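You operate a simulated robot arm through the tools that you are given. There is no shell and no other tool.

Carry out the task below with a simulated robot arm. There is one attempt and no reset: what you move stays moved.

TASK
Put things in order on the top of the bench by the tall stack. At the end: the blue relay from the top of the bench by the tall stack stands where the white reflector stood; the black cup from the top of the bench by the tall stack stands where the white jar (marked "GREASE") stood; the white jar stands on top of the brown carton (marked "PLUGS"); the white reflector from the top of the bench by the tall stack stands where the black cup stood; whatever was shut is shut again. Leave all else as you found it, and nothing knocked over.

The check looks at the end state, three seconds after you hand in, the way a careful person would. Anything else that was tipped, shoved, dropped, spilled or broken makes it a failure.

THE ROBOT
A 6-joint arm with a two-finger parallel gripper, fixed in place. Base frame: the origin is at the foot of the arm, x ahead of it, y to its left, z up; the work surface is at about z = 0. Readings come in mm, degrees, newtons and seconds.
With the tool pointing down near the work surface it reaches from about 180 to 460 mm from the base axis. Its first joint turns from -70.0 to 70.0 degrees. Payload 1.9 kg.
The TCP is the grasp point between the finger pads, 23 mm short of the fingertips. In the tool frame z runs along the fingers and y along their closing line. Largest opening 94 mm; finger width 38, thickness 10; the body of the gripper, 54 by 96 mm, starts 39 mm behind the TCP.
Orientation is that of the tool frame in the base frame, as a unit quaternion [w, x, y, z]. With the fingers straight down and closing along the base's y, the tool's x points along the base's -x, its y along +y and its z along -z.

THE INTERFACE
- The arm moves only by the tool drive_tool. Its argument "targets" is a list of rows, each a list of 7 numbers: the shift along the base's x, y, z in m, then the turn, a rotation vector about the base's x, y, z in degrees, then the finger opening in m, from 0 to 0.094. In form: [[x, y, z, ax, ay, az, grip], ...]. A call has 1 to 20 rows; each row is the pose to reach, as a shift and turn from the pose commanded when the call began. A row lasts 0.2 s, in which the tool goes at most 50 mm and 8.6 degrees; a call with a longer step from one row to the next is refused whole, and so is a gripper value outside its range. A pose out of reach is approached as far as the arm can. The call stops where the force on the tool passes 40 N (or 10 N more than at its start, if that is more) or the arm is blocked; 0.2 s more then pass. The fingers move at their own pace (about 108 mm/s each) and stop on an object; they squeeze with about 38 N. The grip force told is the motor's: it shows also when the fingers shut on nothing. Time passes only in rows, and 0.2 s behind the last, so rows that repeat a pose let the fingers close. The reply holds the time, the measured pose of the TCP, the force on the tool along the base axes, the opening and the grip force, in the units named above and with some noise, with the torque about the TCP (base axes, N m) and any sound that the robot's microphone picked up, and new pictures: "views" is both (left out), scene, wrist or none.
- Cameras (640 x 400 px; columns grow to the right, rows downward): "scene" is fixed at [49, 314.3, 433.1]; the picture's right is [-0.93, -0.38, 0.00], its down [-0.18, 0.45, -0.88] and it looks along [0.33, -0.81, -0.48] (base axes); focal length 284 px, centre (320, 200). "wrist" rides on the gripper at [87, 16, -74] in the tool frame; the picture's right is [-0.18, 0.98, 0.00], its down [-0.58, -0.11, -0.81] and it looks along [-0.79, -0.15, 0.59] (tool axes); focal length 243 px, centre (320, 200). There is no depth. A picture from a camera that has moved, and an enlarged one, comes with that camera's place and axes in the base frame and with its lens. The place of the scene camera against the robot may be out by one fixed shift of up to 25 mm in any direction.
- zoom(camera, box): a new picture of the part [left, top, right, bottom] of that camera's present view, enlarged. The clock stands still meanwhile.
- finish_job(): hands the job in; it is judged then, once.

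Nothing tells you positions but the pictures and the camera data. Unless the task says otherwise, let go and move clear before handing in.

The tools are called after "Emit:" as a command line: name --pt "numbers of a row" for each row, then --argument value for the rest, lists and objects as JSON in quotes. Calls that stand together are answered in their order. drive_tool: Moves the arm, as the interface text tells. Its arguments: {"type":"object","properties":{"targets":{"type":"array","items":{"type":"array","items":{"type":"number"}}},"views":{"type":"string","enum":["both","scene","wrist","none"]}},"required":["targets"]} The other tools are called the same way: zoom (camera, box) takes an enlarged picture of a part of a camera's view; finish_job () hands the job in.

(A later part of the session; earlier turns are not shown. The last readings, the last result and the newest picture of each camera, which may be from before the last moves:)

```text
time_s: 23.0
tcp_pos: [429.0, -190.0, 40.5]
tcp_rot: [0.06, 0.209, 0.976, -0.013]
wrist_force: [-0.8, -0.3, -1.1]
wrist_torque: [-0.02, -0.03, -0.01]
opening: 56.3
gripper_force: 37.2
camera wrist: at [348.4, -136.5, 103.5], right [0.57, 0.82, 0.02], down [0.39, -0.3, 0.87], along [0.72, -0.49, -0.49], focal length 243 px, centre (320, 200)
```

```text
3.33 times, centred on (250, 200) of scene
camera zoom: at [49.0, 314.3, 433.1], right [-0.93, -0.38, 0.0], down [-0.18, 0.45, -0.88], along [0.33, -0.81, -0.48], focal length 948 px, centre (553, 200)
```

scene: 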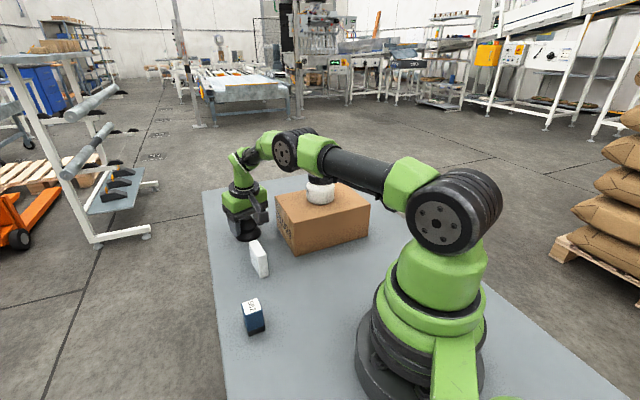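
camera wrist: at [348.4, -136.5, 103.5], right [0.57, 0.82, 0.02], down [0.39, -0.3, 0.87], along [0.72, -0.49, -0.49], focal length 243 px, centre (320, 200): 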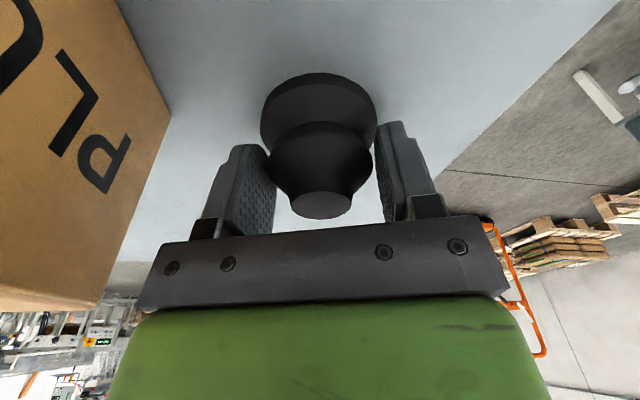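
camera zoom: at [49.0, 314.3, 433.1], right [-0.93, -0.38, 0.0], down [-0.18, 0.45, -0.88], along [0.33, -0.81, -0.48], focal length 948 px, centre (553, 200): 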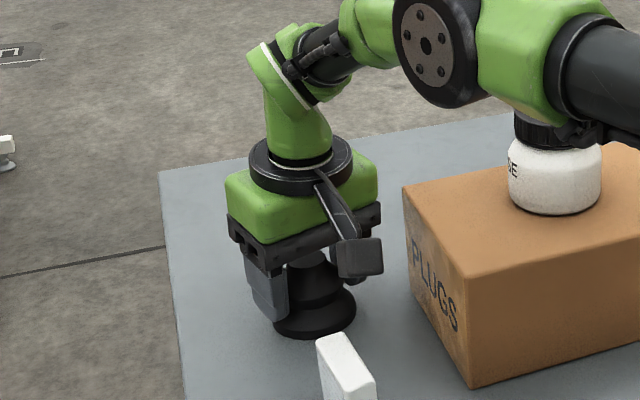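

The pads hold the cup at its middle disc, at 56 mm opening. I'll lift it and draw it slightly inward.

Emit:
drive_tool --pt "0 0 0.004 0 0 0 0.04" --pt "0 0 0.012 0 0 0 0.04" --pt "-0.004 0.0018 0.03 0 0 0 0.04" --pt "-0.015 0.0066 0.06 0 0 0 0.04" --pt "-0.03 0.013 0.09 0 0 0 0.04" --pt "-0.05 0.022 0.115 0 0 0 0.04" --pt "-0.05 0.022 0.115 0 0 0 0.04" --pt "-0.05 0.022 0.115 0 0 0 0.04" --views "both"

```text
time_s: 24.8
tcp_pos: [378.4, -165.5, 156.4]
tcp_rot: [0.06, 0.208, 0.976, -0.013]
wrist_force: [0.4, -0.3, -0.5]
wrist_torque: [0.03, 0.02, 0.02]
opening: 55.8
gripper_force: 37.6
camera wrist: at [298.4, -113.6, 218.6], right [0.57, 0.82, 0.02], down [0.39, -0.3, 0.87], along [0.72, -0.49, -0.49], focal length 243 px, centre (320, 200)
```

scene: 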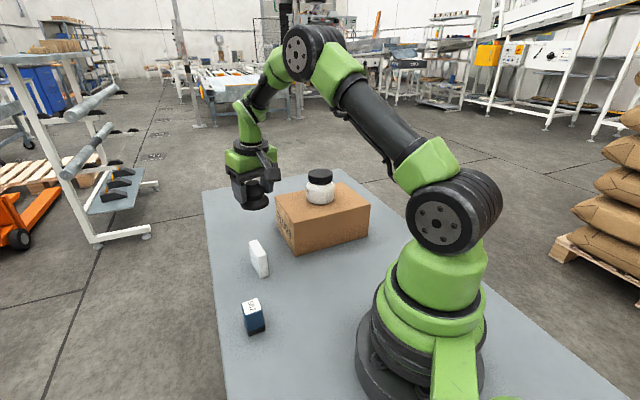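
wrist: 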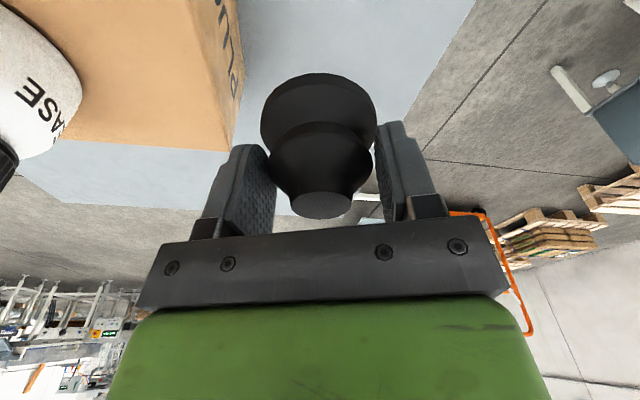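

The cup is held straight. I'll carry it to the jar's old spot at about (217, -62.6), staying high above the reflector.

Emit:
drive_tool --pt "-0.025 0.016 0 0 0 0 0.04" --pt "-0.06 0.039 0 0 0 0 0.04" --pt "-0.095 0.061 0 0 0 0 0.04" --pt "-0.13 0.084 -0.01 0 0 0 0.04" --pt "-0.155 0.1 -0.025 0 0 0 0.04" --pt "-0.162 0.1044 -0.036 0 0 0 0.04" --pt "-0.162 0.1044 -0.036 0 0 0 0.04" --pt "-0.162 0.1044 -0.036 0 0 0 0.04" --views "both"

```text
time_s: 26.6
tcp_pos: [221.7, -67.6, 127.2]
tcp_rot: [0.06, 0.209, 0.976, -0.019]
wrist_force: [0.2, -0.5, -0.2]
wrist_torque: [-0.01, -0.02, 0.02]
opening: 56.0
gripper_force: 38.1
out of reach, approached as far as the arm can: row 6
camera wrist: at [141.0, -13.4, 189.3], right [0.57, 0.82, 0.01], down [0.39, -0.29, 0.87], along [0.72, -0.49, -0.49], focal length 243 px, centre (320, 200)
```

scene: 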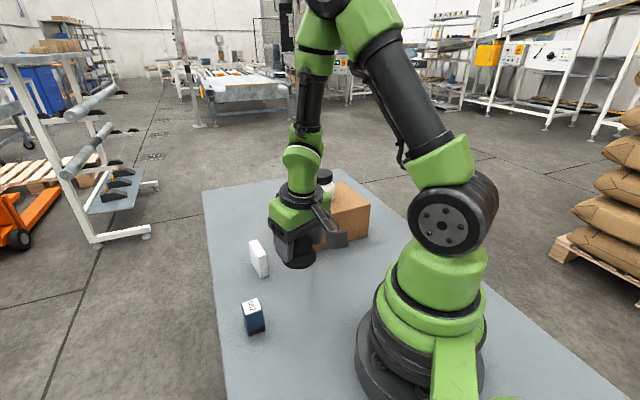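
wrist: 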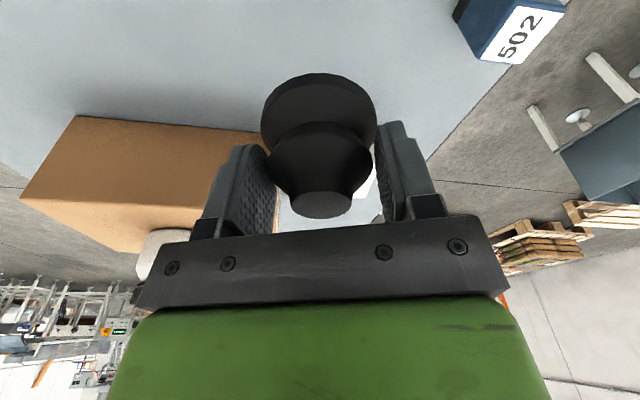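

The arm reports a limit near this pose because of the outward tilt close to the base. I'll hold still a moment to read the settled pose.

Emit:
drive_tool --pt "0 0 0 0 0 0 0.04" --pt "0 0 0 0 0 0 0.04" --views "none"

```text
time_s: 27.2
tcp_pos: [222.0, -67.7, 127.3]
tcp_rot: [0.06, 0.209, 0.976, -0.018]
wrist_force: [-0.4, 1.2, -0.9]
wrist_torque: [0.0, -0.02, 0.03]
opening: 55.4
gripper_force: 38.1
```

Tilting outward this close to the base hits a joint limit. I'll back out slightly and turn the hand 75° about the vertical, which keeps the cup upright, so the tilt points sideways instead.

Emit:
drive_tool --pt "0.01 -0.003 0.005 0 0 5 0.04" --pt "0.02 -0.006 0.01 0 0 12 0.04" --pt "0.02 -0.006 0.01 0 0 19 0.04" --pt "0.02 -0.006 0.01 0 0 26 0.04" --pt "0.02 -0.006 0.01 0 0 33 0.04" --pt "0.02 -0.006 0.01 0 0 40 0.04" --pt "0.02 -0.006 0.01 0 0 47 0.04" --pt "0.02 -0.006 0.01 0 0 54 0.04" --pt "0.02 -0.006 0.01 0 0 61 0.04" --pt "0.02 -0.006 0.01 0 0 68 0.04" --pt "0.02 -0.006 0.01 0 0 75 0.04" --pt "0.02 -0.006 0.01 0 0 75 0.04" --views "both"

```text
time_s: 29.8
tcp_pos: [235.3, -69.2, 127.4]
tcp_rot: [0.055, -0.43, 0.901, 0.027]
wrist_force: [-0.1, 0.4, -1.6]
wrist_torque: [0.03, -0.04, 0.0]
opening: 55.6
gripper_force: 38.0
camera wrist: at [163.5, -133.1, 191.3], right [-0.65, 0.76, 0.02], down [0.39, 0.3, 0.87], along [0.66, 0.57, -0.49], focal length 243 px, centre (320, 200)
```

scene: 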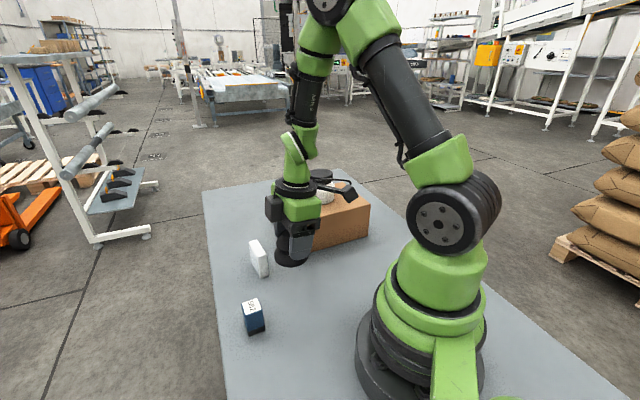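
wrist: 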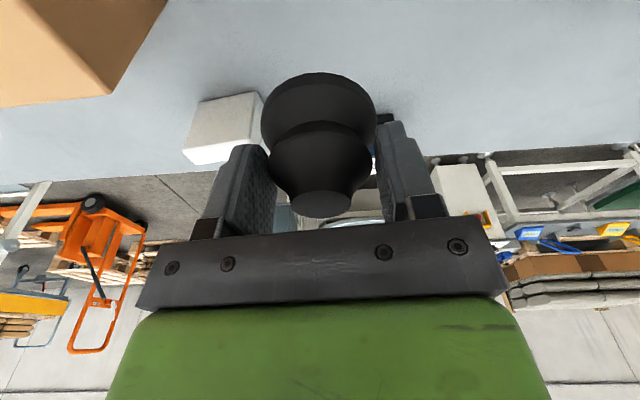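

The cup stayed upright and the hand has turned. I'll read the settled pose before moving to the exact spot.

Emit:
drive_tool --pt "0 0 0 0 0 0 0.04" --pt "0 0 0 0 0 0 0.04" --views "none"

```text
time_s: 30.4
tcp_pos: [235.3, -68.8, 128.3]
tcp_rot: [0.055, -0.429, 0.901, 0.027]
wrist_force: [0.3, 1.3, -0.8]
wrist_torque: [-0.01, -0.02, 0.01]
opening: 55.8
gripper_force: 38.2
```

Stable at about (235, -69, 128) with the cup's upright orientation preserved. I'll move over the jar's old spot and partway down.

Emit:
drive_tool --pt "-0.009 0.003 -0.01 0 0 0 0.04" --pt "-0.0185 0.0064 -0.025 0 0 0 0.04" --pt "-0.0185 0.0064 -0.04 0 0 0 0.04" --pt "-0.0185 0.0064 -0.05 0 0 0 0.04" --pt "-0.0185 0.0064 -0.05 0 0 0 0.04" --pt "-0.0185 0.0064 -0.05 0 0 0 0.04" --views "both"

```text
time_s: 31.8
tcp_pos: [218.3, -63.3, 80.8]
tcp_rot: [0.054, -0.43, 0.901, 0.029]
wrist_force: [0.7, 0.5, 0.8]
wrist_torque: [0.0, 0.0, -0.01]
opening: 55.4
gripper_force: 38.2
camera wrist: at [145.7, -126.9, 144.3], right [-0.65, 0.76, 0.03], down [0.39, 0.3, 0.87], along [0.65, 0.57, -0.49], focal length 243 px, centre (320, 200)
```

scene: 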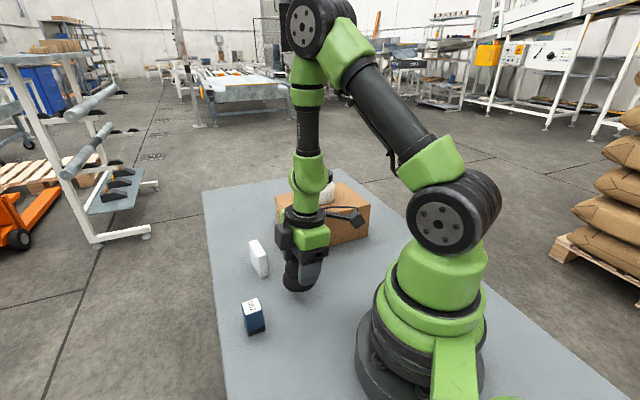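
wrist: 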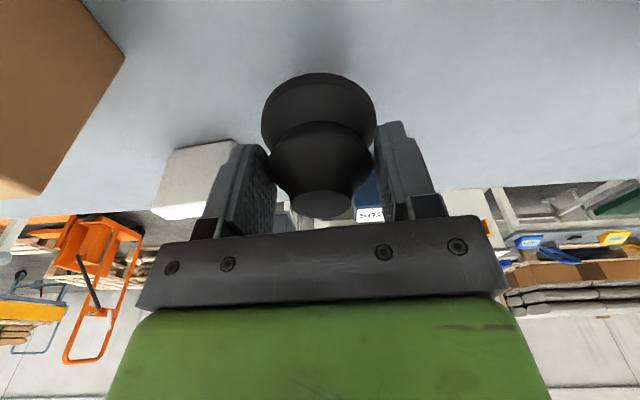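

Position is good at about (217.5, -63). I'll continue down to just above the bench.

Emit:
drive_tool --pt "0 0 -0.012 0 0 0 0.04" --pt "0 0 -0.024 0 0 0 0.04" --pt "0 0 -0.031 0 0 0 0.04" --pt "0 0 -0.035 0 0 0 0.04" --pt "0 0 -0.035 0 0 0 0.04" --views "both"

```text
time_s: 33.0
tcp_pos: [235.8, -70.9, 58.2]
tcp_rot: [0.054, -0.429, 0.901, 0.028]
wrist_force: [-0.8, -0.2, -1.2]
wrist_torque: [0.0, -0.01, -0.01]
opening: 55.3
gripper_force: 38.0
out of reach, approached as far as the arm can: row 1, 2, 3, 4
camera wrist: at [163.6, -134.4, 120.0], right [-0.65, 0.76, 0.03], down [0.39, 0.3, 0.87], along [0.65, 0.57, -0.49], focal length 243 px, centre (320, 200)
```

scene: 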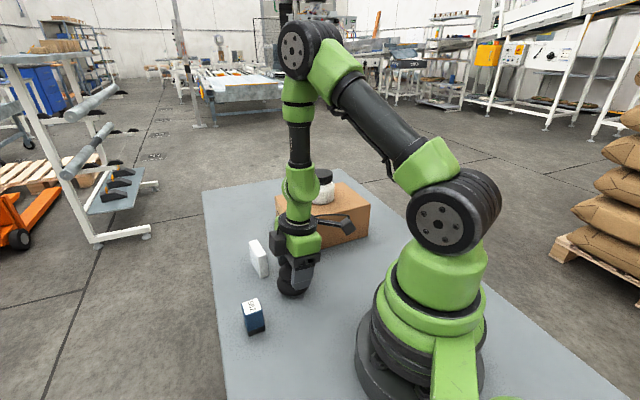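
wrist: 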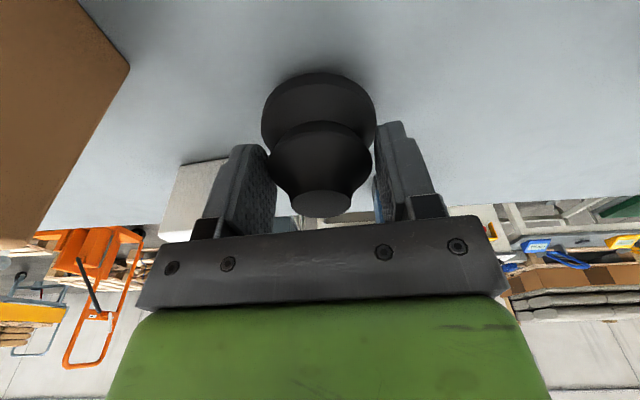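

In this orientation the arm can't get that low so near the base, and it drifted outward, still clear of everything. I'll go up, set the cup down on free bench a little further out, and re-grip it with the tool straight down.

Emit:
drive_tool --pt "0.0 0.0 0.03 0 0 0 0.04" --pt "0.006 0.003 0.06 0 0 0 0.04" --pt "0.015 0.008 0.065 0 0 0 0.04" --pt "0.027 0.012 0.065 0 0 0 0.04" --pt "0.027 0.012 0.065 0 0 0 0.04" --pt "0.027 0.012 0.065 0 0 0 0.04" --views "both"

```text
time_s: 34.4
tcp_pos: [246.4, -50.7, 109.5]
tcp_rot: [0.054, -0.429, 0.901, 0.027]
wrist_force: [0.0, -0.2, -0.5]
wrist_torque: [0.01, 0.02, 0.0]
opening: 55.5
gripper_force: 38.0
out of reach, approached as far as the arm can: row 1
camera wrist: at [173.8, -114.6, 171.8], right [-0.65, 0.76, 0.02], down [0.39, 0.3, 0.87], along [0.66, 0.57, -0.49], focal length 243 px, centre (320, 200)
```

scene: 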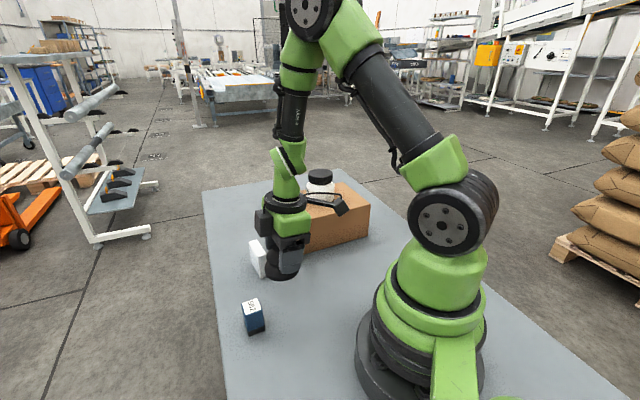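
wrist: 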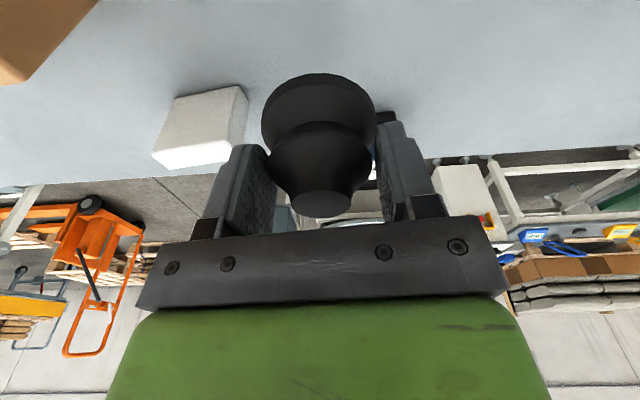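

The pose is back on target. I'll turn the hand back and carry the cup to a clear patch of bench near (322, -8), between the relay, the reflector and the edge.

Emit:
drive_tool --pt "0.008 0.005 0.01 0 0 -7 0.04" --pt "0.018 0.01 0.01 0 0 -14 0.04" --pt "0.028 0.016 0.01 0 0 -21 0.04" --pt "0.038 0.021 0.01 0 0 -28 0.04" --pt "0.048 0.027 0.01 0 0 -35 0.04" --pt "0.058 0.032 0.01 0 0 -42 0.04" --pt "0.068 0.037 0.01 0 0 -49 0.04" --pt "0.0767 0.0422 0.01 0 0 -56 0.04" --pt "0.0767 0.0422 0.01 0 0 -61 0.04" --pt "0.0767 0.0422 0.01 0 0 -61 0.04" --pt "0.0767 0.0422 0.01 0 0 -61 0.04" --views "both"

```text
time_s: 36.8
tcp_pos: [323.0, -7.8, 120.5]
tcp_rot: [0.06, 0.088, 0.994, -0.006]
wrist_force: [0.0, -0.5, -0.9]
wrist_torque: [0.01, -0.01, 0.0]
opening: 55.5
gripper_force: 38.4
camera wrist: at [230.9, 24.1, 182.7], right [0.35, 0.94, 0.02], down [0.45, -0.19, 0.87], along [0.82, -0.3, -0.49], focal length 243 px, centre (320, 200)
```

scene: 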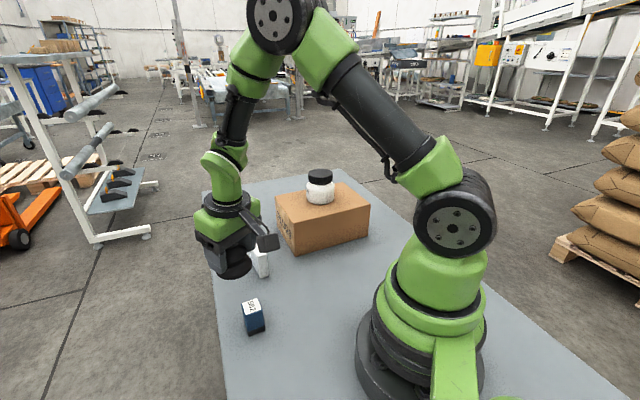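
wrist: 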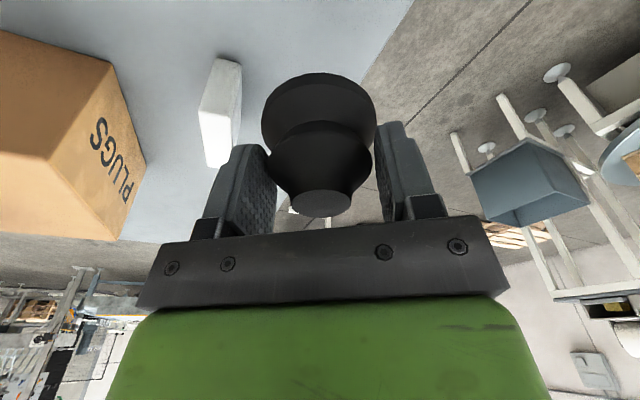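

The patch below is clear bench with margin to the edge. I'll lower to a few mm above it.

Emit:
drive_tool --pt "0 0 -0.02 0 0 0 0.04" --pt "0 0 -0.045 0 0 0 0.04" --pt "0 0 -0.065 0 0 0 0.04" --pt "0 0 -0.075 0 0 0 0.04" --pt "0 0 -0.075 0 0 0 0.04" --views "both"

```text
time_s: 38.0
tcp_pos: [322.4, -7.7, 47.1]
tcp_rot: [0.061, 0.088, 0.994, -0.004]
wrist_force: [0.3, -0.8, -0.8]
wrist_torque: [-0.03, 0.0, 0.01]
opening: 55.1
gripper_force: 38.4
camera wrist: at [231.3, 24.5, 109.2], right [0.35, 0.94, 0.02], down [0.45, -0.19, 0.87], along [0.82, -0.3, -0.49], focal length 243 px, centre (320, 200)
```

scene: 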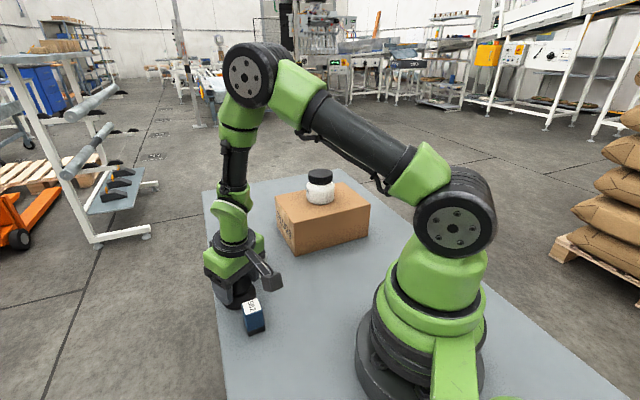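
wrist: 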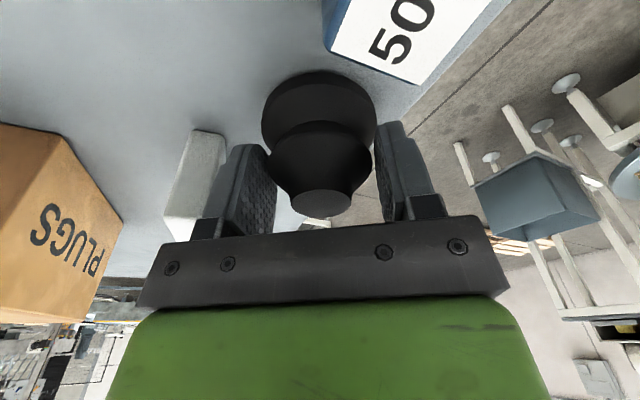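

I'll feel down for the bench in small steps.

Emit:
drive_tool --pt "0 0 -0.001 0 0 0 0.04" --pt "0 0 -0.002 0 0 0 0.04" --pt "0 0 -0.003 0 0 0 0.04" --pt "0 0 -0.004 0 0 0 0.04" --views "none"

Emit:
drive_tool --pt "0 0 -0.001 0 0 0 0.04" --pt "0 0 -0.0015 0 0 0 0.04" --views "none"

```text
time_s: 39.0
tcp_pos: [322.3, -8.6, 42.2]
tcp_rot: [0.061, 0.087, 0.994, -0.006]
wrist_force: [-2.1, -0.7, 9.1]
wrist_torque: [-0.14, 0.25, -0.01]
opening: 55.3
gripper_force: 37.8
stopped in row 4: the force on the tool passed its limit at 45 N (the readings are from after the stop); the commanded pose is now the measured one
```

```text
time_s: 39.6
tcp_pos: [322.2, -9.3, 43.2]
tcp_rot: [0.062, 0.087, 0.994, -0.005]
wrist_force: [-1.3, 0.4, 8.1]
wrist_torque: [-0.08, 0.2, -0.05]
opening: 55.3
gripper_force: 37.9
stopped in row 2: the force on the tool passed its limit at 42 N (the readings are from after the stop); the commanded pose is now the measured one
```

The cup is on the bench with light contact. I'll ease up slightly and open just enough to free it.

Emit:
drive_tool --pt "0 0 0.0004 0 0 0 0.05" --pt "0 0 0.0004 0 0 0 0.058" --pt "0 0 0.0004 0 0 0 0.062" --pt "0 0 0.0004 0 0 0 0.07" --pt "0 0 0.0004 0 0 0 0.07" --views "both"

```text
time_s: 40.8
tcp_pos: [323.2, -8.2, 42.8]
tcp_rot: [0.062, 0.088, 0.994, -0.004]
wrist_force: [0.2, 0.0, -0.3]
wrist_torque: [0.01, 0.02, -0.01]
opening: 70.1
gripper_force: 0.0
camera wrist: at [231.4, 23.5, 105.1], right [0.35, 0.94, 0.02], down [0.45, -0.19, 0.87], along [0.82, -0.3, -0.49], focal length 243 px, centre (320, 200)
```

scene: 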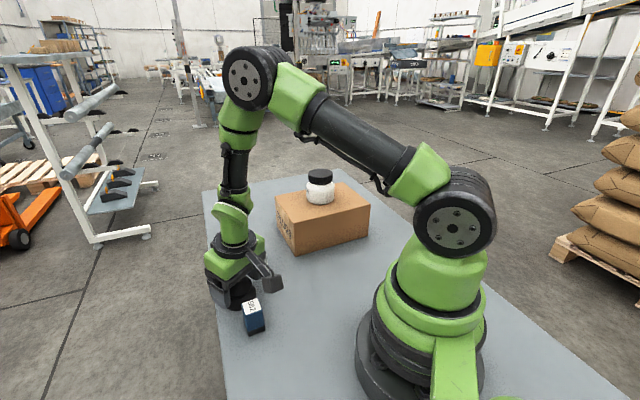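
wrist: 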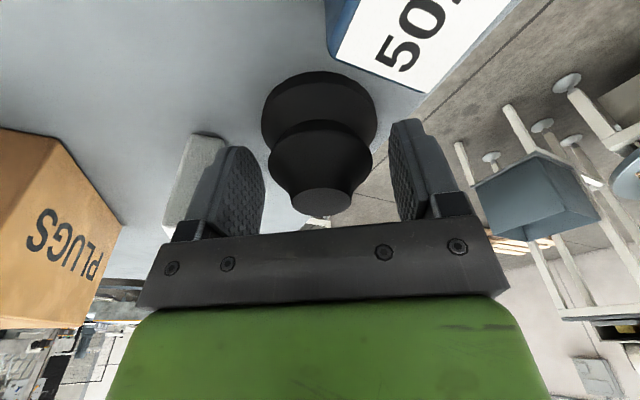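

The cup stands free. I'll straighten the tool to vertical in place, since the fingers move within their own planes, and then re-grip the cup.

Emit:
drive_tool --pt "0 0 0 0.36 2.35 0 0.07" --pt "0 0 0 0.73 4.7 0 0.07" --pt "0 0 -0.001 1.09 7.05 0 0.07" --pt "0 0 -0.002 1.09 7.05 0 0.07" --pt "0 0 -0.002 1.09 7.05 0 0.07" --views "both"

```text
time_s: 42.0
tcp_pos: [321.3, -8.5, 41.9]
tcp_rot: [0.0, 0.087, 0.996, -0.001]
wrist_force: [0.0, -0.3, -0.8]
wrist_torque: [0.04, 0.0, 0.0]
opening: 69.9
gripper_force: 0.1
camera wrist: at [239.2, 22.5, 114.0], right [0.35, 0.94, 0.0], down [0.55, -0.21, 0.81], along [0.75, -0.29, -0.59], focal length 243 px, centre (320, 200)
```

scene: 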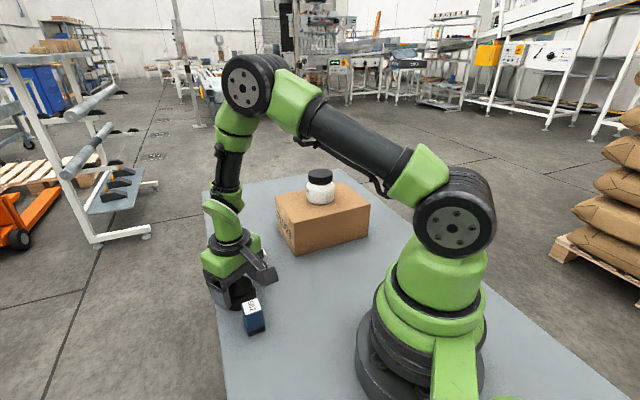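
wrist: 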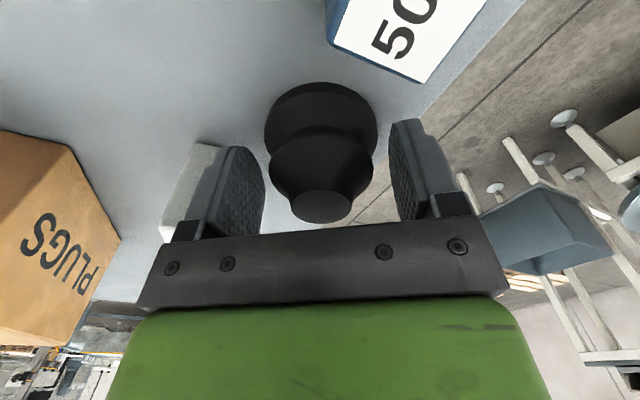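

The tool is now vertical and the cup is still centred. I'll close on it and lift a little.

Emit:
drive_tool --pt "0 0 0 0 0 0 0.06" --pt "0 0 0 0 0 0 0.04" --pt "0 0 0 0 0 0 0.04" --pt "0 0 0 0 0 0 0.04" --pt "0 0 0.005 0 0 0 0.04" --pt "0 0 0.02 0 0 0 0.04" --pt "0 0 0.05 0 0 0 0.04" --pt "0 0 0.08 0 0 0 0.04" --pt "0 0 0.08 0 0 0 0.04" --views "both"

```text
time_s: 44.0
tcp_pos: [319.9, -6.5, 121.2]
tcp_rot: [0.001, 0.087, 0.996, 0.0]
wrist_force: [-0.1, -1.2, -0.2]
wrist_torque: [0.0, 0.0, -0.01]
opening: 55.6
gripper_force: 38.5
camera wrist: at [236.6, 24.8, 195.0], right [0.35, 0.94, 0.0], down [0.55, -0.21, 0.81], along [0.75, -0.29, -0.59], focal length 243 px, centre (320, 200)
```

scene: 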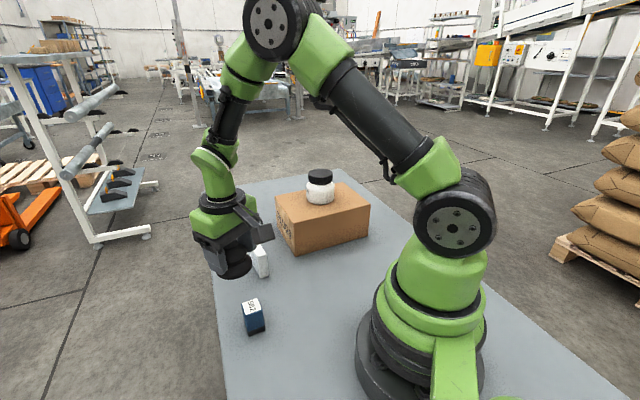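
wrist: 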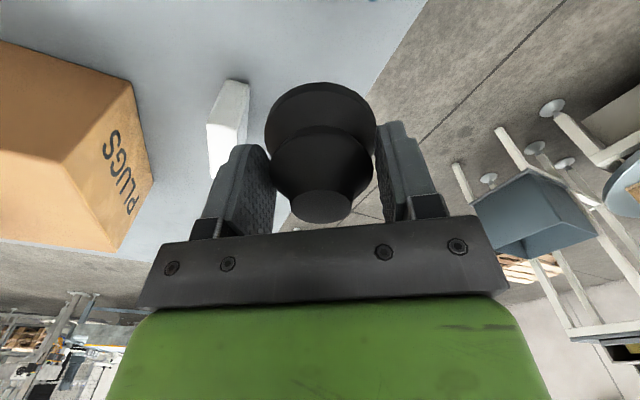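

The cup is held straight again. I'll carry it over to the jar's old spot.

Emit:
drive_tool --pt "-0.02 -0.0103 0 0 0 0 0.04" --pt "-0.05 -0.0257 0 0 0 0 0.04" --pt "-0.08 -0.0411 0 0 0 0 0.04" --pt "-0.1 -0.0514 0 0 0 0 0.04" --pt "-0.1058 -0.0544 0 0 0 0 0.04" --pt "-0.1058 -0.0544 0 0 0 0 0.04" --pt "-0.1058 -0.0544 0 0 0 0 0.04" --views "both"

```text
time_s: 45.6
tcp_pos: [217.5, -63.3, 120.3]
tcp_rot: [0.0, 0.088, 0.996, -0.001]
wrist_force: [0.8, -0.1, -0.2]
wrist_torque: [-0.01, -0.01, 0.0]
opening: 55.9
gripper_force: 38.3
camera wrist: at [135.1, -32.9, 193.7], right [0.35, 0.94, 0.0], down [0.55, -0.21, 0.81], along [0.76, -0.29, -0.59], focal length 243 px, centre (320, 200)
```

scene: 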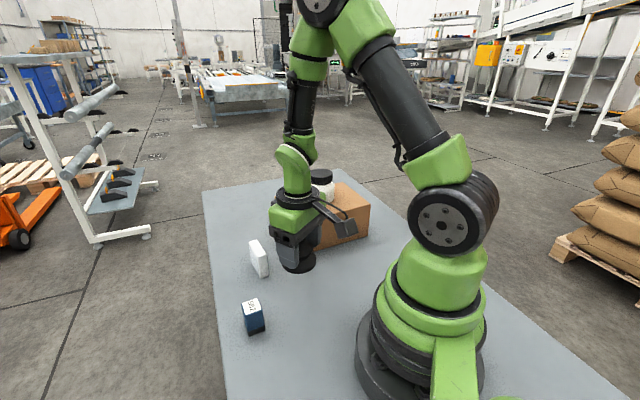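
wrist: 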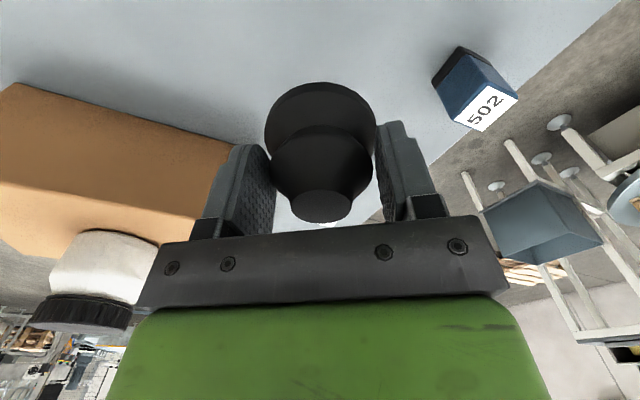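

On target at (217, -63). I'll lower to a few mm above the bench.

Emit:
drive_tool --pt "0 0 -0.02 0 0 0 0.04" --pt "0 0 -0.045 0 0 0 0.04" --pt "0 0 -0.065 0 0 0 0.04" --pt "0 0 -0.074 0 0 0 0.04" --pt "0 0 -0.074 0 0 0 0.04" --pt "0 0 -0.074 0 0 0 0.04" --views "both"

```text
time_s: 47.0
tcp_pos: [216.3, -62.7, 44.7]
tcp_rot: [0.001, 0.086, 0.996, -0.001]
wrist_force: [0.8, 0.7, -0.7]
wrist_torque: [0.02, 0.02, 0.01]
opening: 56.1
gripper_force: 38.2
camera wrist: at [133.9, -31.7, 119.0], right [0.35, 0.94, 0.0], down [0.55, -0.21, 0.81], along [0.76, -0.29, -0.59], focal length 243 px, centre (320, 200)
```

scene: 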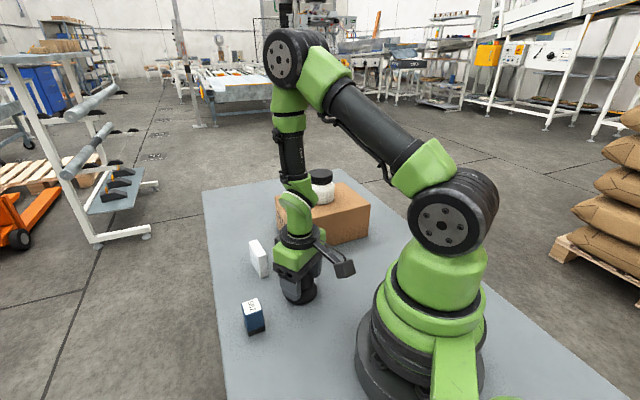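
wrist: 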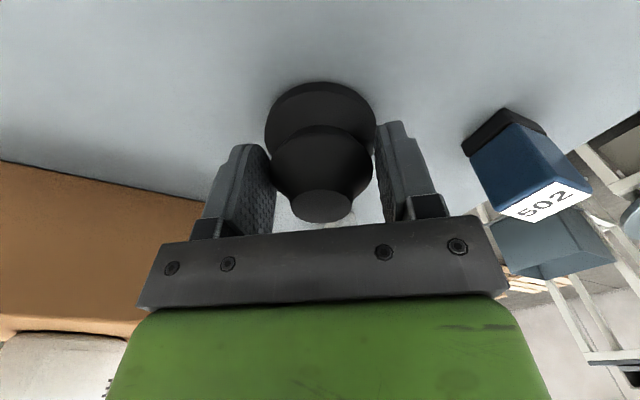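

Position holds at (216.5, -62.8). I'll feel down for the bench gently.

Emit:
drive_tool --pt "0 0 -0.001 0 0 0 0.04" --pt "0 0 -0.002 0 0 0 0.04" --pt "0 0 -0.003 0 0 0 0.04" --views "none"

Emit:
drive_tool --pt "0 0 -0.001 0 0 0 0.04" --pt "0 0 -0.001 0 0 0 0.04" --views "none"

```text
time_s: 47.8
tcp_pos: [217.3, -62.3, 43.5]
tcp_rot: [0.0, 0.088, 0.996, 0.0]
wrist_force: [0.5, -0.1, -1.3]
wrist_torque: [0.01, -0.01, -0.01]
opening: 56.0
gripper_force: 37.6
```

```text
time_s: 48.4
tcp_pos: [216.2, -62.8, 41.3]
tcp_rot: [0.0, 0.087, 0.996, -0.001]
wrist_force: [0.1, 0.9, -0.7]
wrist_torque: [-0.05, 0.01, 0.01]
opening: 55.8
gripper_force: 38.0
```

Emit:
drive_tool --pt "0 0 -0.001 0 0 0 0.04" --pt "0 0 -0.0015 0 0 0 0.04" --views "none"

```text
time_s: 49.0
tcp_pos: [216.0, -62.9, 40.9]
tcp_rot: [0.001, 0.088, 0.996, -0.001]
wrist_force: [0.1, 1.0, 3.5]
wrist_torque: [-0.05, -0.01, -0.01]
opening: 55.8
gripper_force: 37.5
```

Light contact with the bench at 3.5 N. I'll open the fingers slowly and rise straight up.

Emit:
drive_tool --pt "0 0 0 0 0 0 0.054" --pt "0 0 0 0 0 0 0.059" --pt "0 0 0 0 0 0 0.066" --pt "0 0 0 0 0 0 0.078" --pt "0 0 0 0 0 0 0.078" --pt "0 0 0.02 0 0 0 0.078" --pt "0 0 0.05 0 0 0 0.078" --pt "0 0 0.09 0 0 0 0.078" --pt "0 0 0.12 0 0 0 0.078" --pt "0 0 0.15 0 0 0 0.078" --pt "0 0 0.15 0 0 0 0.078" --views "both"

```text
time_s: 51.4
tcp_pos: [215.7, -63.3, 191.9]
tcp_rot: [0.001, 0.088, 0.996, -0.001]
wrist_force: [-0.2, -0.1, 0.5]
wrist_torque: [-0.03, 0.0, -0.01]
opening: 77.9
gripper_force: 0.1
camera wrist: at [133.5, -32.7, 265.1], right [0.35, 0.94, 0.0], down [0.55, -0.21, 0.81], along [0.76, -0.29, -0.59], focal length 243 px, centre (320, 200)
```

scene: 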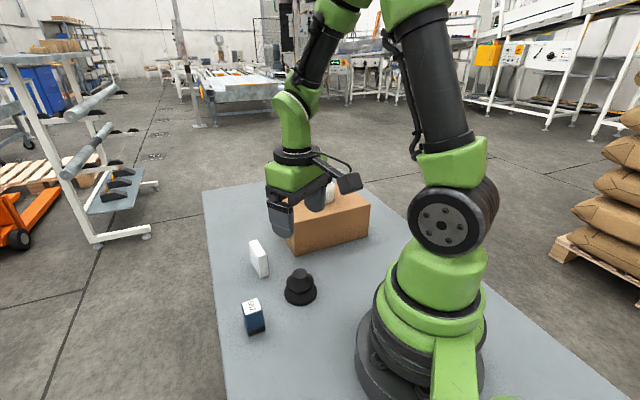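
wrist: 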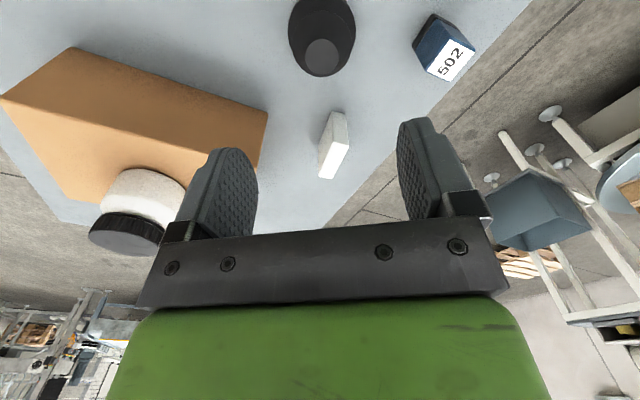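

The cup now stands where the jar was. Next is the reflector: I'll hover over it with the hand turned to match its faces (long axis about -36°).

Emit:
drive_tool --pt "0.025 -0.006 0.0 0 0 -5 0.06" --pt "0.055 -0.0135 0.0 0 0 -12 0.06" --pt "0.085 -0.0207 0.0 0 0 -19 0.06" --pt "0.108 -0.0263 -0.01 0 0 -26.5 0.06" --pt "0.116 -0.0283 -0.03 0 0 -26.5 0.06" --pt "0.116 -0.0283 -0.03 0 0 -26.5 0.06" --views "both"

Emit:
zoom --camera "wrist" --box '[240, 0, 400, 150]'

```text
time_s: 52.8
tcp_pos: [332.1, -91.0, 160.7]
tcp_rot: [0.0, 0.314, 0.949, -0.001]
wrist_force: [-0.2, 0.6, 0.4]
wrist_torque: [-0.01, -0.01, -0.02]
opening: 59.9
gripper_force: 0.1
camera wrist: at [271.6, -27.1, 235.6], right [0.73, 0.68, 0.0], down [0.4, -0.43, 0.81], along [0.55, -0.59, -0.59], focal length 243 px, centre (320, 200)
```

scene: 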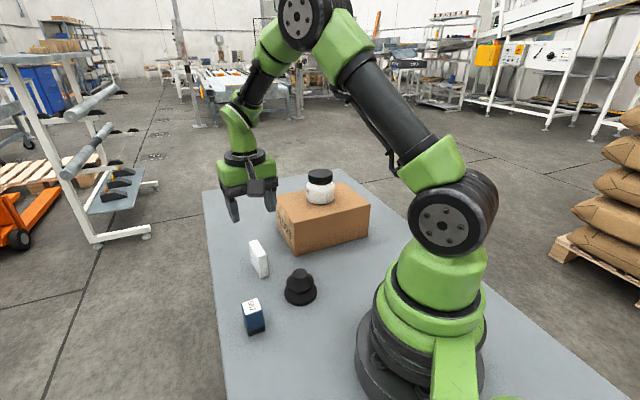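
wrist: 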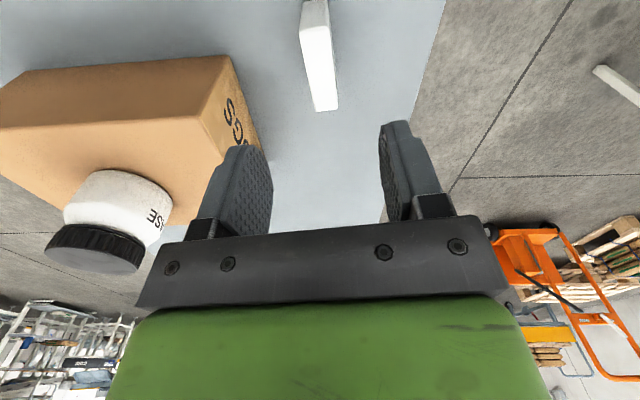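

```text
2.67 times, centred on (320, 75) of wrist
camera zoom: at [271.6, -27.1, 235.6], right [0.73, 0.68, 0.0], down [0.4, -0.43, 0.81], along [0.55, -0.59, -0.59], focal length 647 px, centre (320, 533)
```

zoom: 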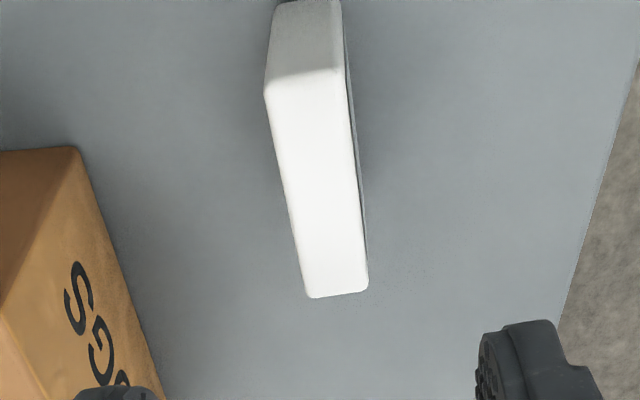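

The reflector is centred near (333.4, -92.4), with its long axis at -38.4° and its thickness about 19 mm. The target place is at the reach limit, so I'll tilt 8° within the plane of the plate. The same tilt then works at both ends and the plate stays upright.

Emit:
drive_tool --pt "0.0014 -0.0015 -0.02 -2.5 -3.1 -0.9 0.06" --pt "0.0014 -0.0015 -0.04 -4.97 -6.27 -1.8 0.06" --pt "0.0014 -0.0015 -0.065 -4.97 -6.27 -1.8 0.06" --pt "0.0014 -0.0015 -0.08 -4.97 -6.27 -1.8 0.06" --pt "0.0014 -0.0015 -0.08 -4.97 -6.27 -1.8 0.06" --views "both"

Emit:
zoom --camera "wrist" --box '[220, 0, 420, 150]'

```text
time_s: 54.0
tcp_pos: [332.6, -93.6, 81.7]
tcp_rot: [0.066, 0.328, 0.942, -0.025]
wrist_force: [-0.5, 0.1, 0.0]
wrist_torque: [-0.02, 0.0, 0.06]
opening: 60.0
gripper_force: 0.1
camera wrist: at [267.4, -21.3, 142.3], right [0.75, 0.66, 0.02], down [0.3, -0.37, 0.88], along [0.59, -0.66, -0.47], focal length 243 px, centre (320, 200)
```

scene: 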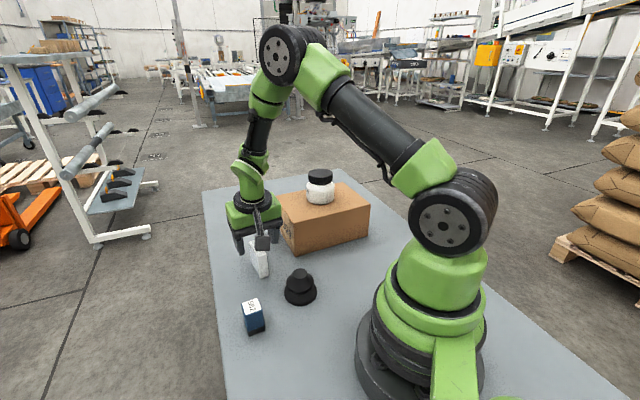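
wrist: 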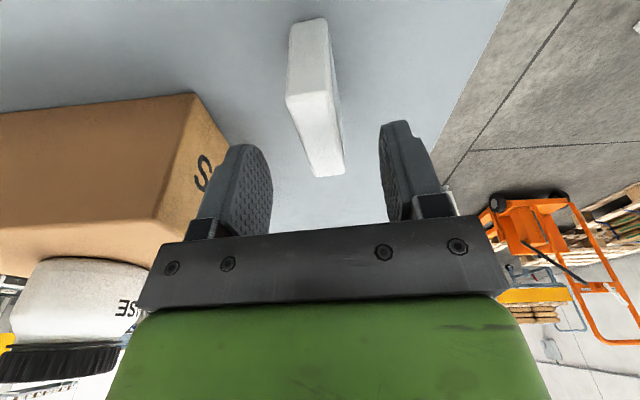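

```text
2.67 times, centred on (320, 75) of wrist
camera zoom: at [267.4, -21.3, 142.3], right [0.75, 0.66, 0.02], down [0.3, -0.37, 0.88], along [0.59, -0.66, -0.47], focal length 647 px, centre (320, 533)
```

zoom: 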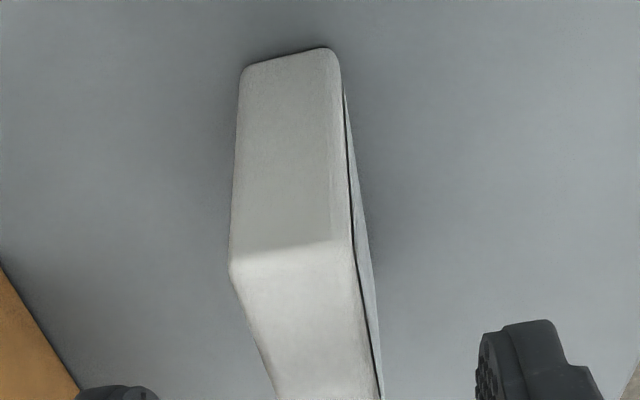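

The plate is centred between the fingers within about 1.5 mm. I'll correct that and lower to grip height.

Emit:
drive_tool --pt "0.0003 0.0017 -0.012 0 0 0 0.055" --pt "0.0003 0.0017 -0.025 0 0 0 0.05" --pt "0.0003 0.0017 -0.035 0 0 0 0.045" --pt "0.0003 0.0017 -0.039 0 0 0 0.04" --pt "0.0003 0.0017 -0.039 0 0 0 0.04" --views "both"

Emit:
zoom --camera "wrist" --box '[220, 30, 420, 240]'

```text
time_s: 55.2
tcp_pos: [332.1, -92.6, 40.5]
tcp_rot: [0.066, 0.328, 0.942, -0.025]
wrist_force: [0.3, 0.2, 0.6]
wrist_torque: [-0.03, 0.02, 0.03]
opening: 40.0
gripper_force: 0.1
camera wrist: at [267.7, -19.8, 102.2], right [0.75, 0.66, 0.02], down [0.3, -0.37, 0.88], along [0.59, -0.66, -0.47], focal length 243 px, centre (320, 200)
```

scene: 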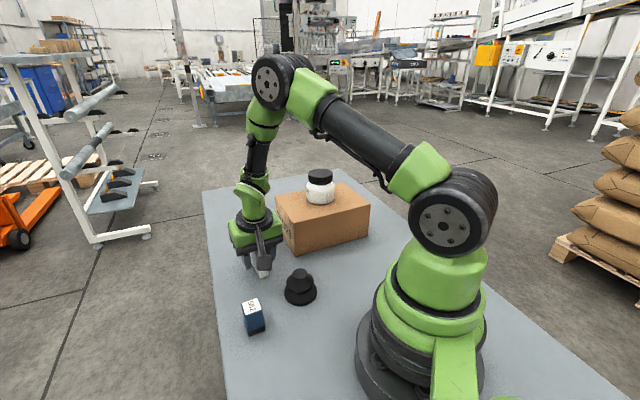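
wrist: 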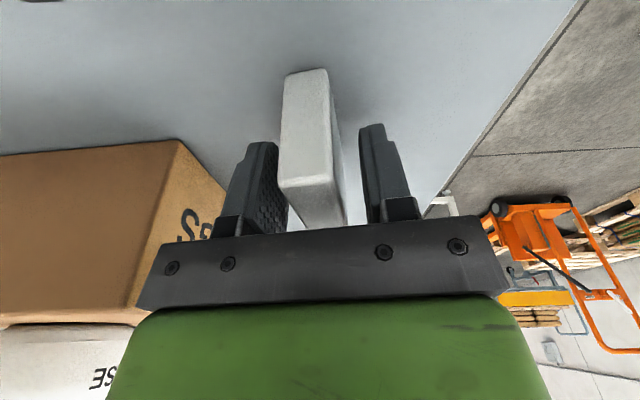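

```text
1.90 times, centred on (320, 135) of wrist
camera zoom: at [267.7, -19.8, 102.2], right [0.75, 0.66, 0.02], down [0.3, -0.37, 0.88], along [0.59, -0.66, -0.47], focal length 462 px, centre (320, 324)
```

zoom: 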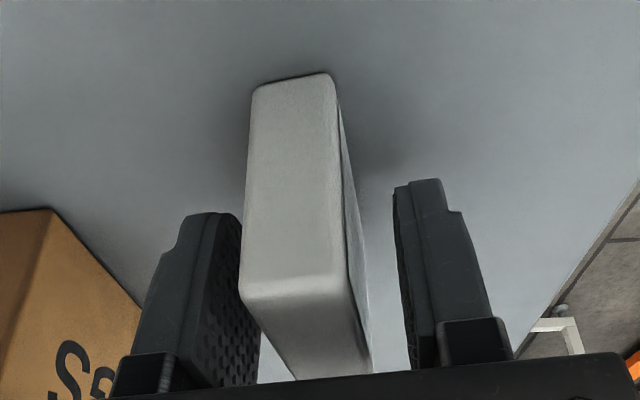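

The plate sits squarely between the pads. I'll close on it.

Emit:
drive_tool --pt "0 0 0 0 0 0 0.03" --pt "0 0 0 0 0 0 0.022" --pt "0 0 0 0 0 0 0.01" --pt "0 0 0 0 0 0 0.01" --pt "0 0 0 0 0 0 0.01" --views "both"

```text
time_s: 56.4
tcp_pos: [333.3, -91.8, 40.6]
tcp_rot: [0.066, 0.327, 0.942, -0.025]
wrist_force: [0.0, -0.5, -0.1]
wrist_torque: [0.01, 0.0, -0.01]
opening: 19.2
gripper_force: 37.8
camera wrist: at [267.7, -19.8, 102.3], right [0.75, 0.66, 0.02], down [0.3, -0.37, 0.88], along [0.59, -0.66, -0.47], focal length 243 px, centre (320, 200)
```

scene: 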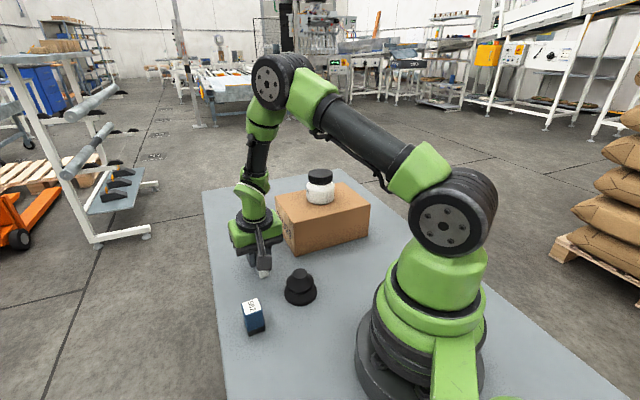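
wrist: 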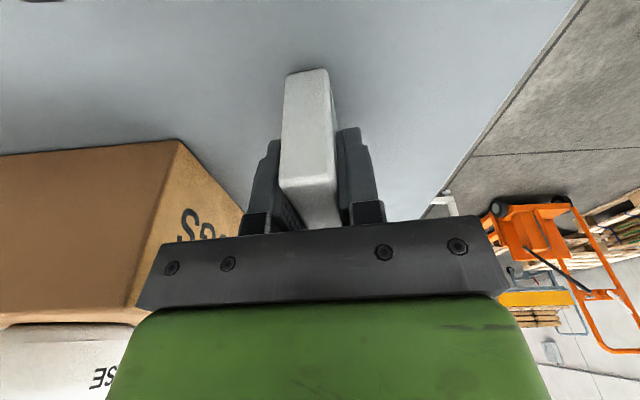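

The reflector is held at 19 mm. I'll lift it straight up and check.

Emit:
drive_tool --pt "0 0 0.004 0 0 0 0.01" --pt "0 0 0.015 0 0 0 0.01" --pt "0 0 0.035 0 0 0 0.01" --pt "0 0 0.055 0 0 0 0.01" --pt "0 0 0.06 0 0 0 0.01" --pt "0 0 0.06 0 0 0 0.01" --views "both"

```text
time_s: 57.8
tcp_pos: [332.6, -91.7, 102.0]
tcp_rot: [0.066, 0.327, 0.942, -0.025]
wrist_force: [0.0, -0.2, -0.8]
wrist_torque: [0.0, -0.01, 0.01]
opening: 19.3
gripper_force: 38.2
camera wrist: at [268.4, -18.9, 163.0], right [0.75, 0.66, 0.02], down [0.3, -0.37, 0.88], along [0.59, -0.66, -0.47], focal length 243 px, centre (320, 200)
```

scene: 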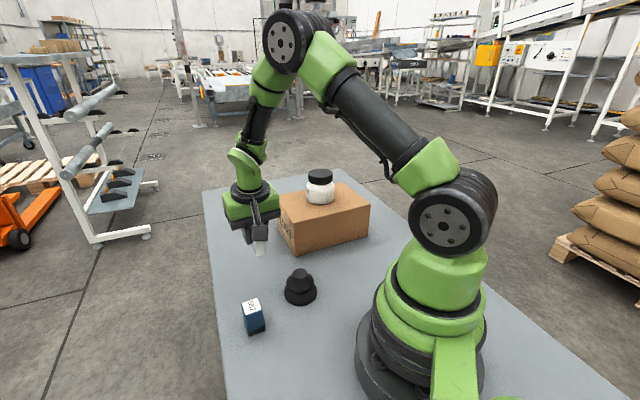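
wrist: 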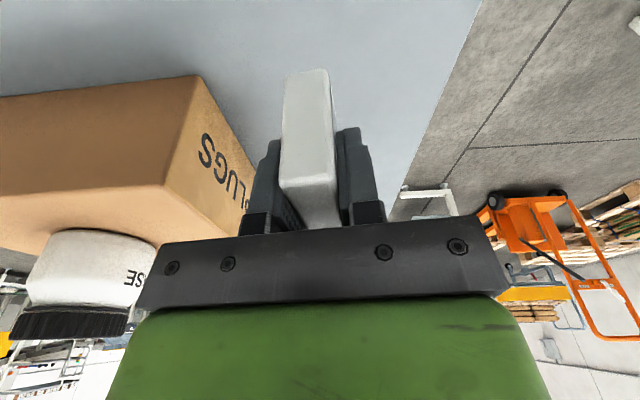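

Plate is vertical and steady. I'll carry it toward the cup's old spot, (429, -190).

Emit:
drive_tool --pt "0.015 -0.0152 0 0 0 0 0.01" --pt "0.04 -0.0405 0 0 0 0 0.01" --pt "0.065 -0.0658 0 0 0 0 0.01" --pt "0.085 -0.086 0 0 0 0 0.01" --pt "0.0965 -0.0977 0 0 0 0 0.01" --pt "0.0965 -0.0977 0 0 0 0 0.01" --pt "0.0965 -0.0977 0 0 0 0 0.01" --views "both"

```text
time_s: 59.4
tcp_pos: [430.4, -188.9, 103.4]
tcp_rot: [0.066, 0.327, 0.942, -0.025]
wrist_force: [0.8, -0.2, -1.0]
wrist_torque: [-0.01, 0.0, 0.01]
opening: 19.2
gripper_force: 37.7
camera wrist: at [365.1, -116.3, 163.9], right [0.75, 0.66, 0.02], down [0.3, -0.37, 0.88], along [0.59, -0.66, -0.47], focal length 243 px, centre (320, 200)
```

scene: 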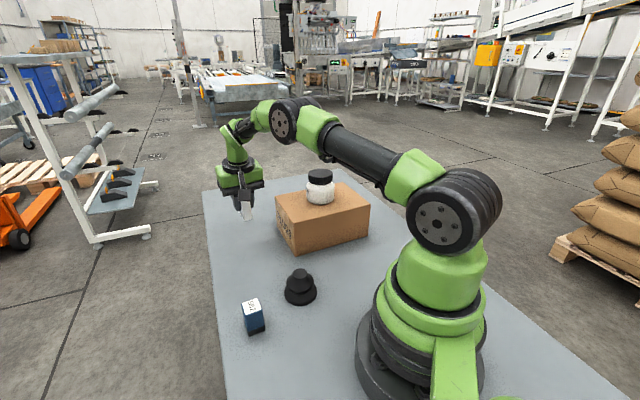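
wrist: 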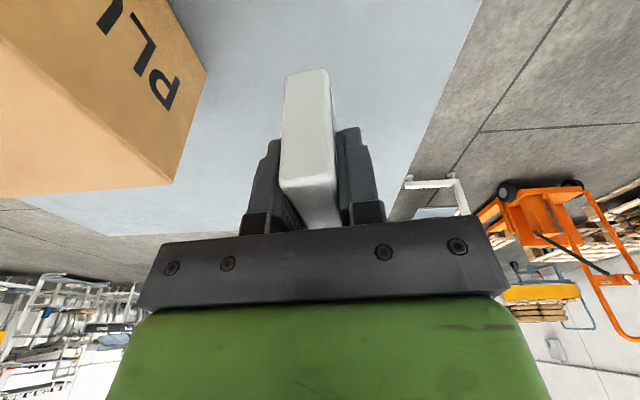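

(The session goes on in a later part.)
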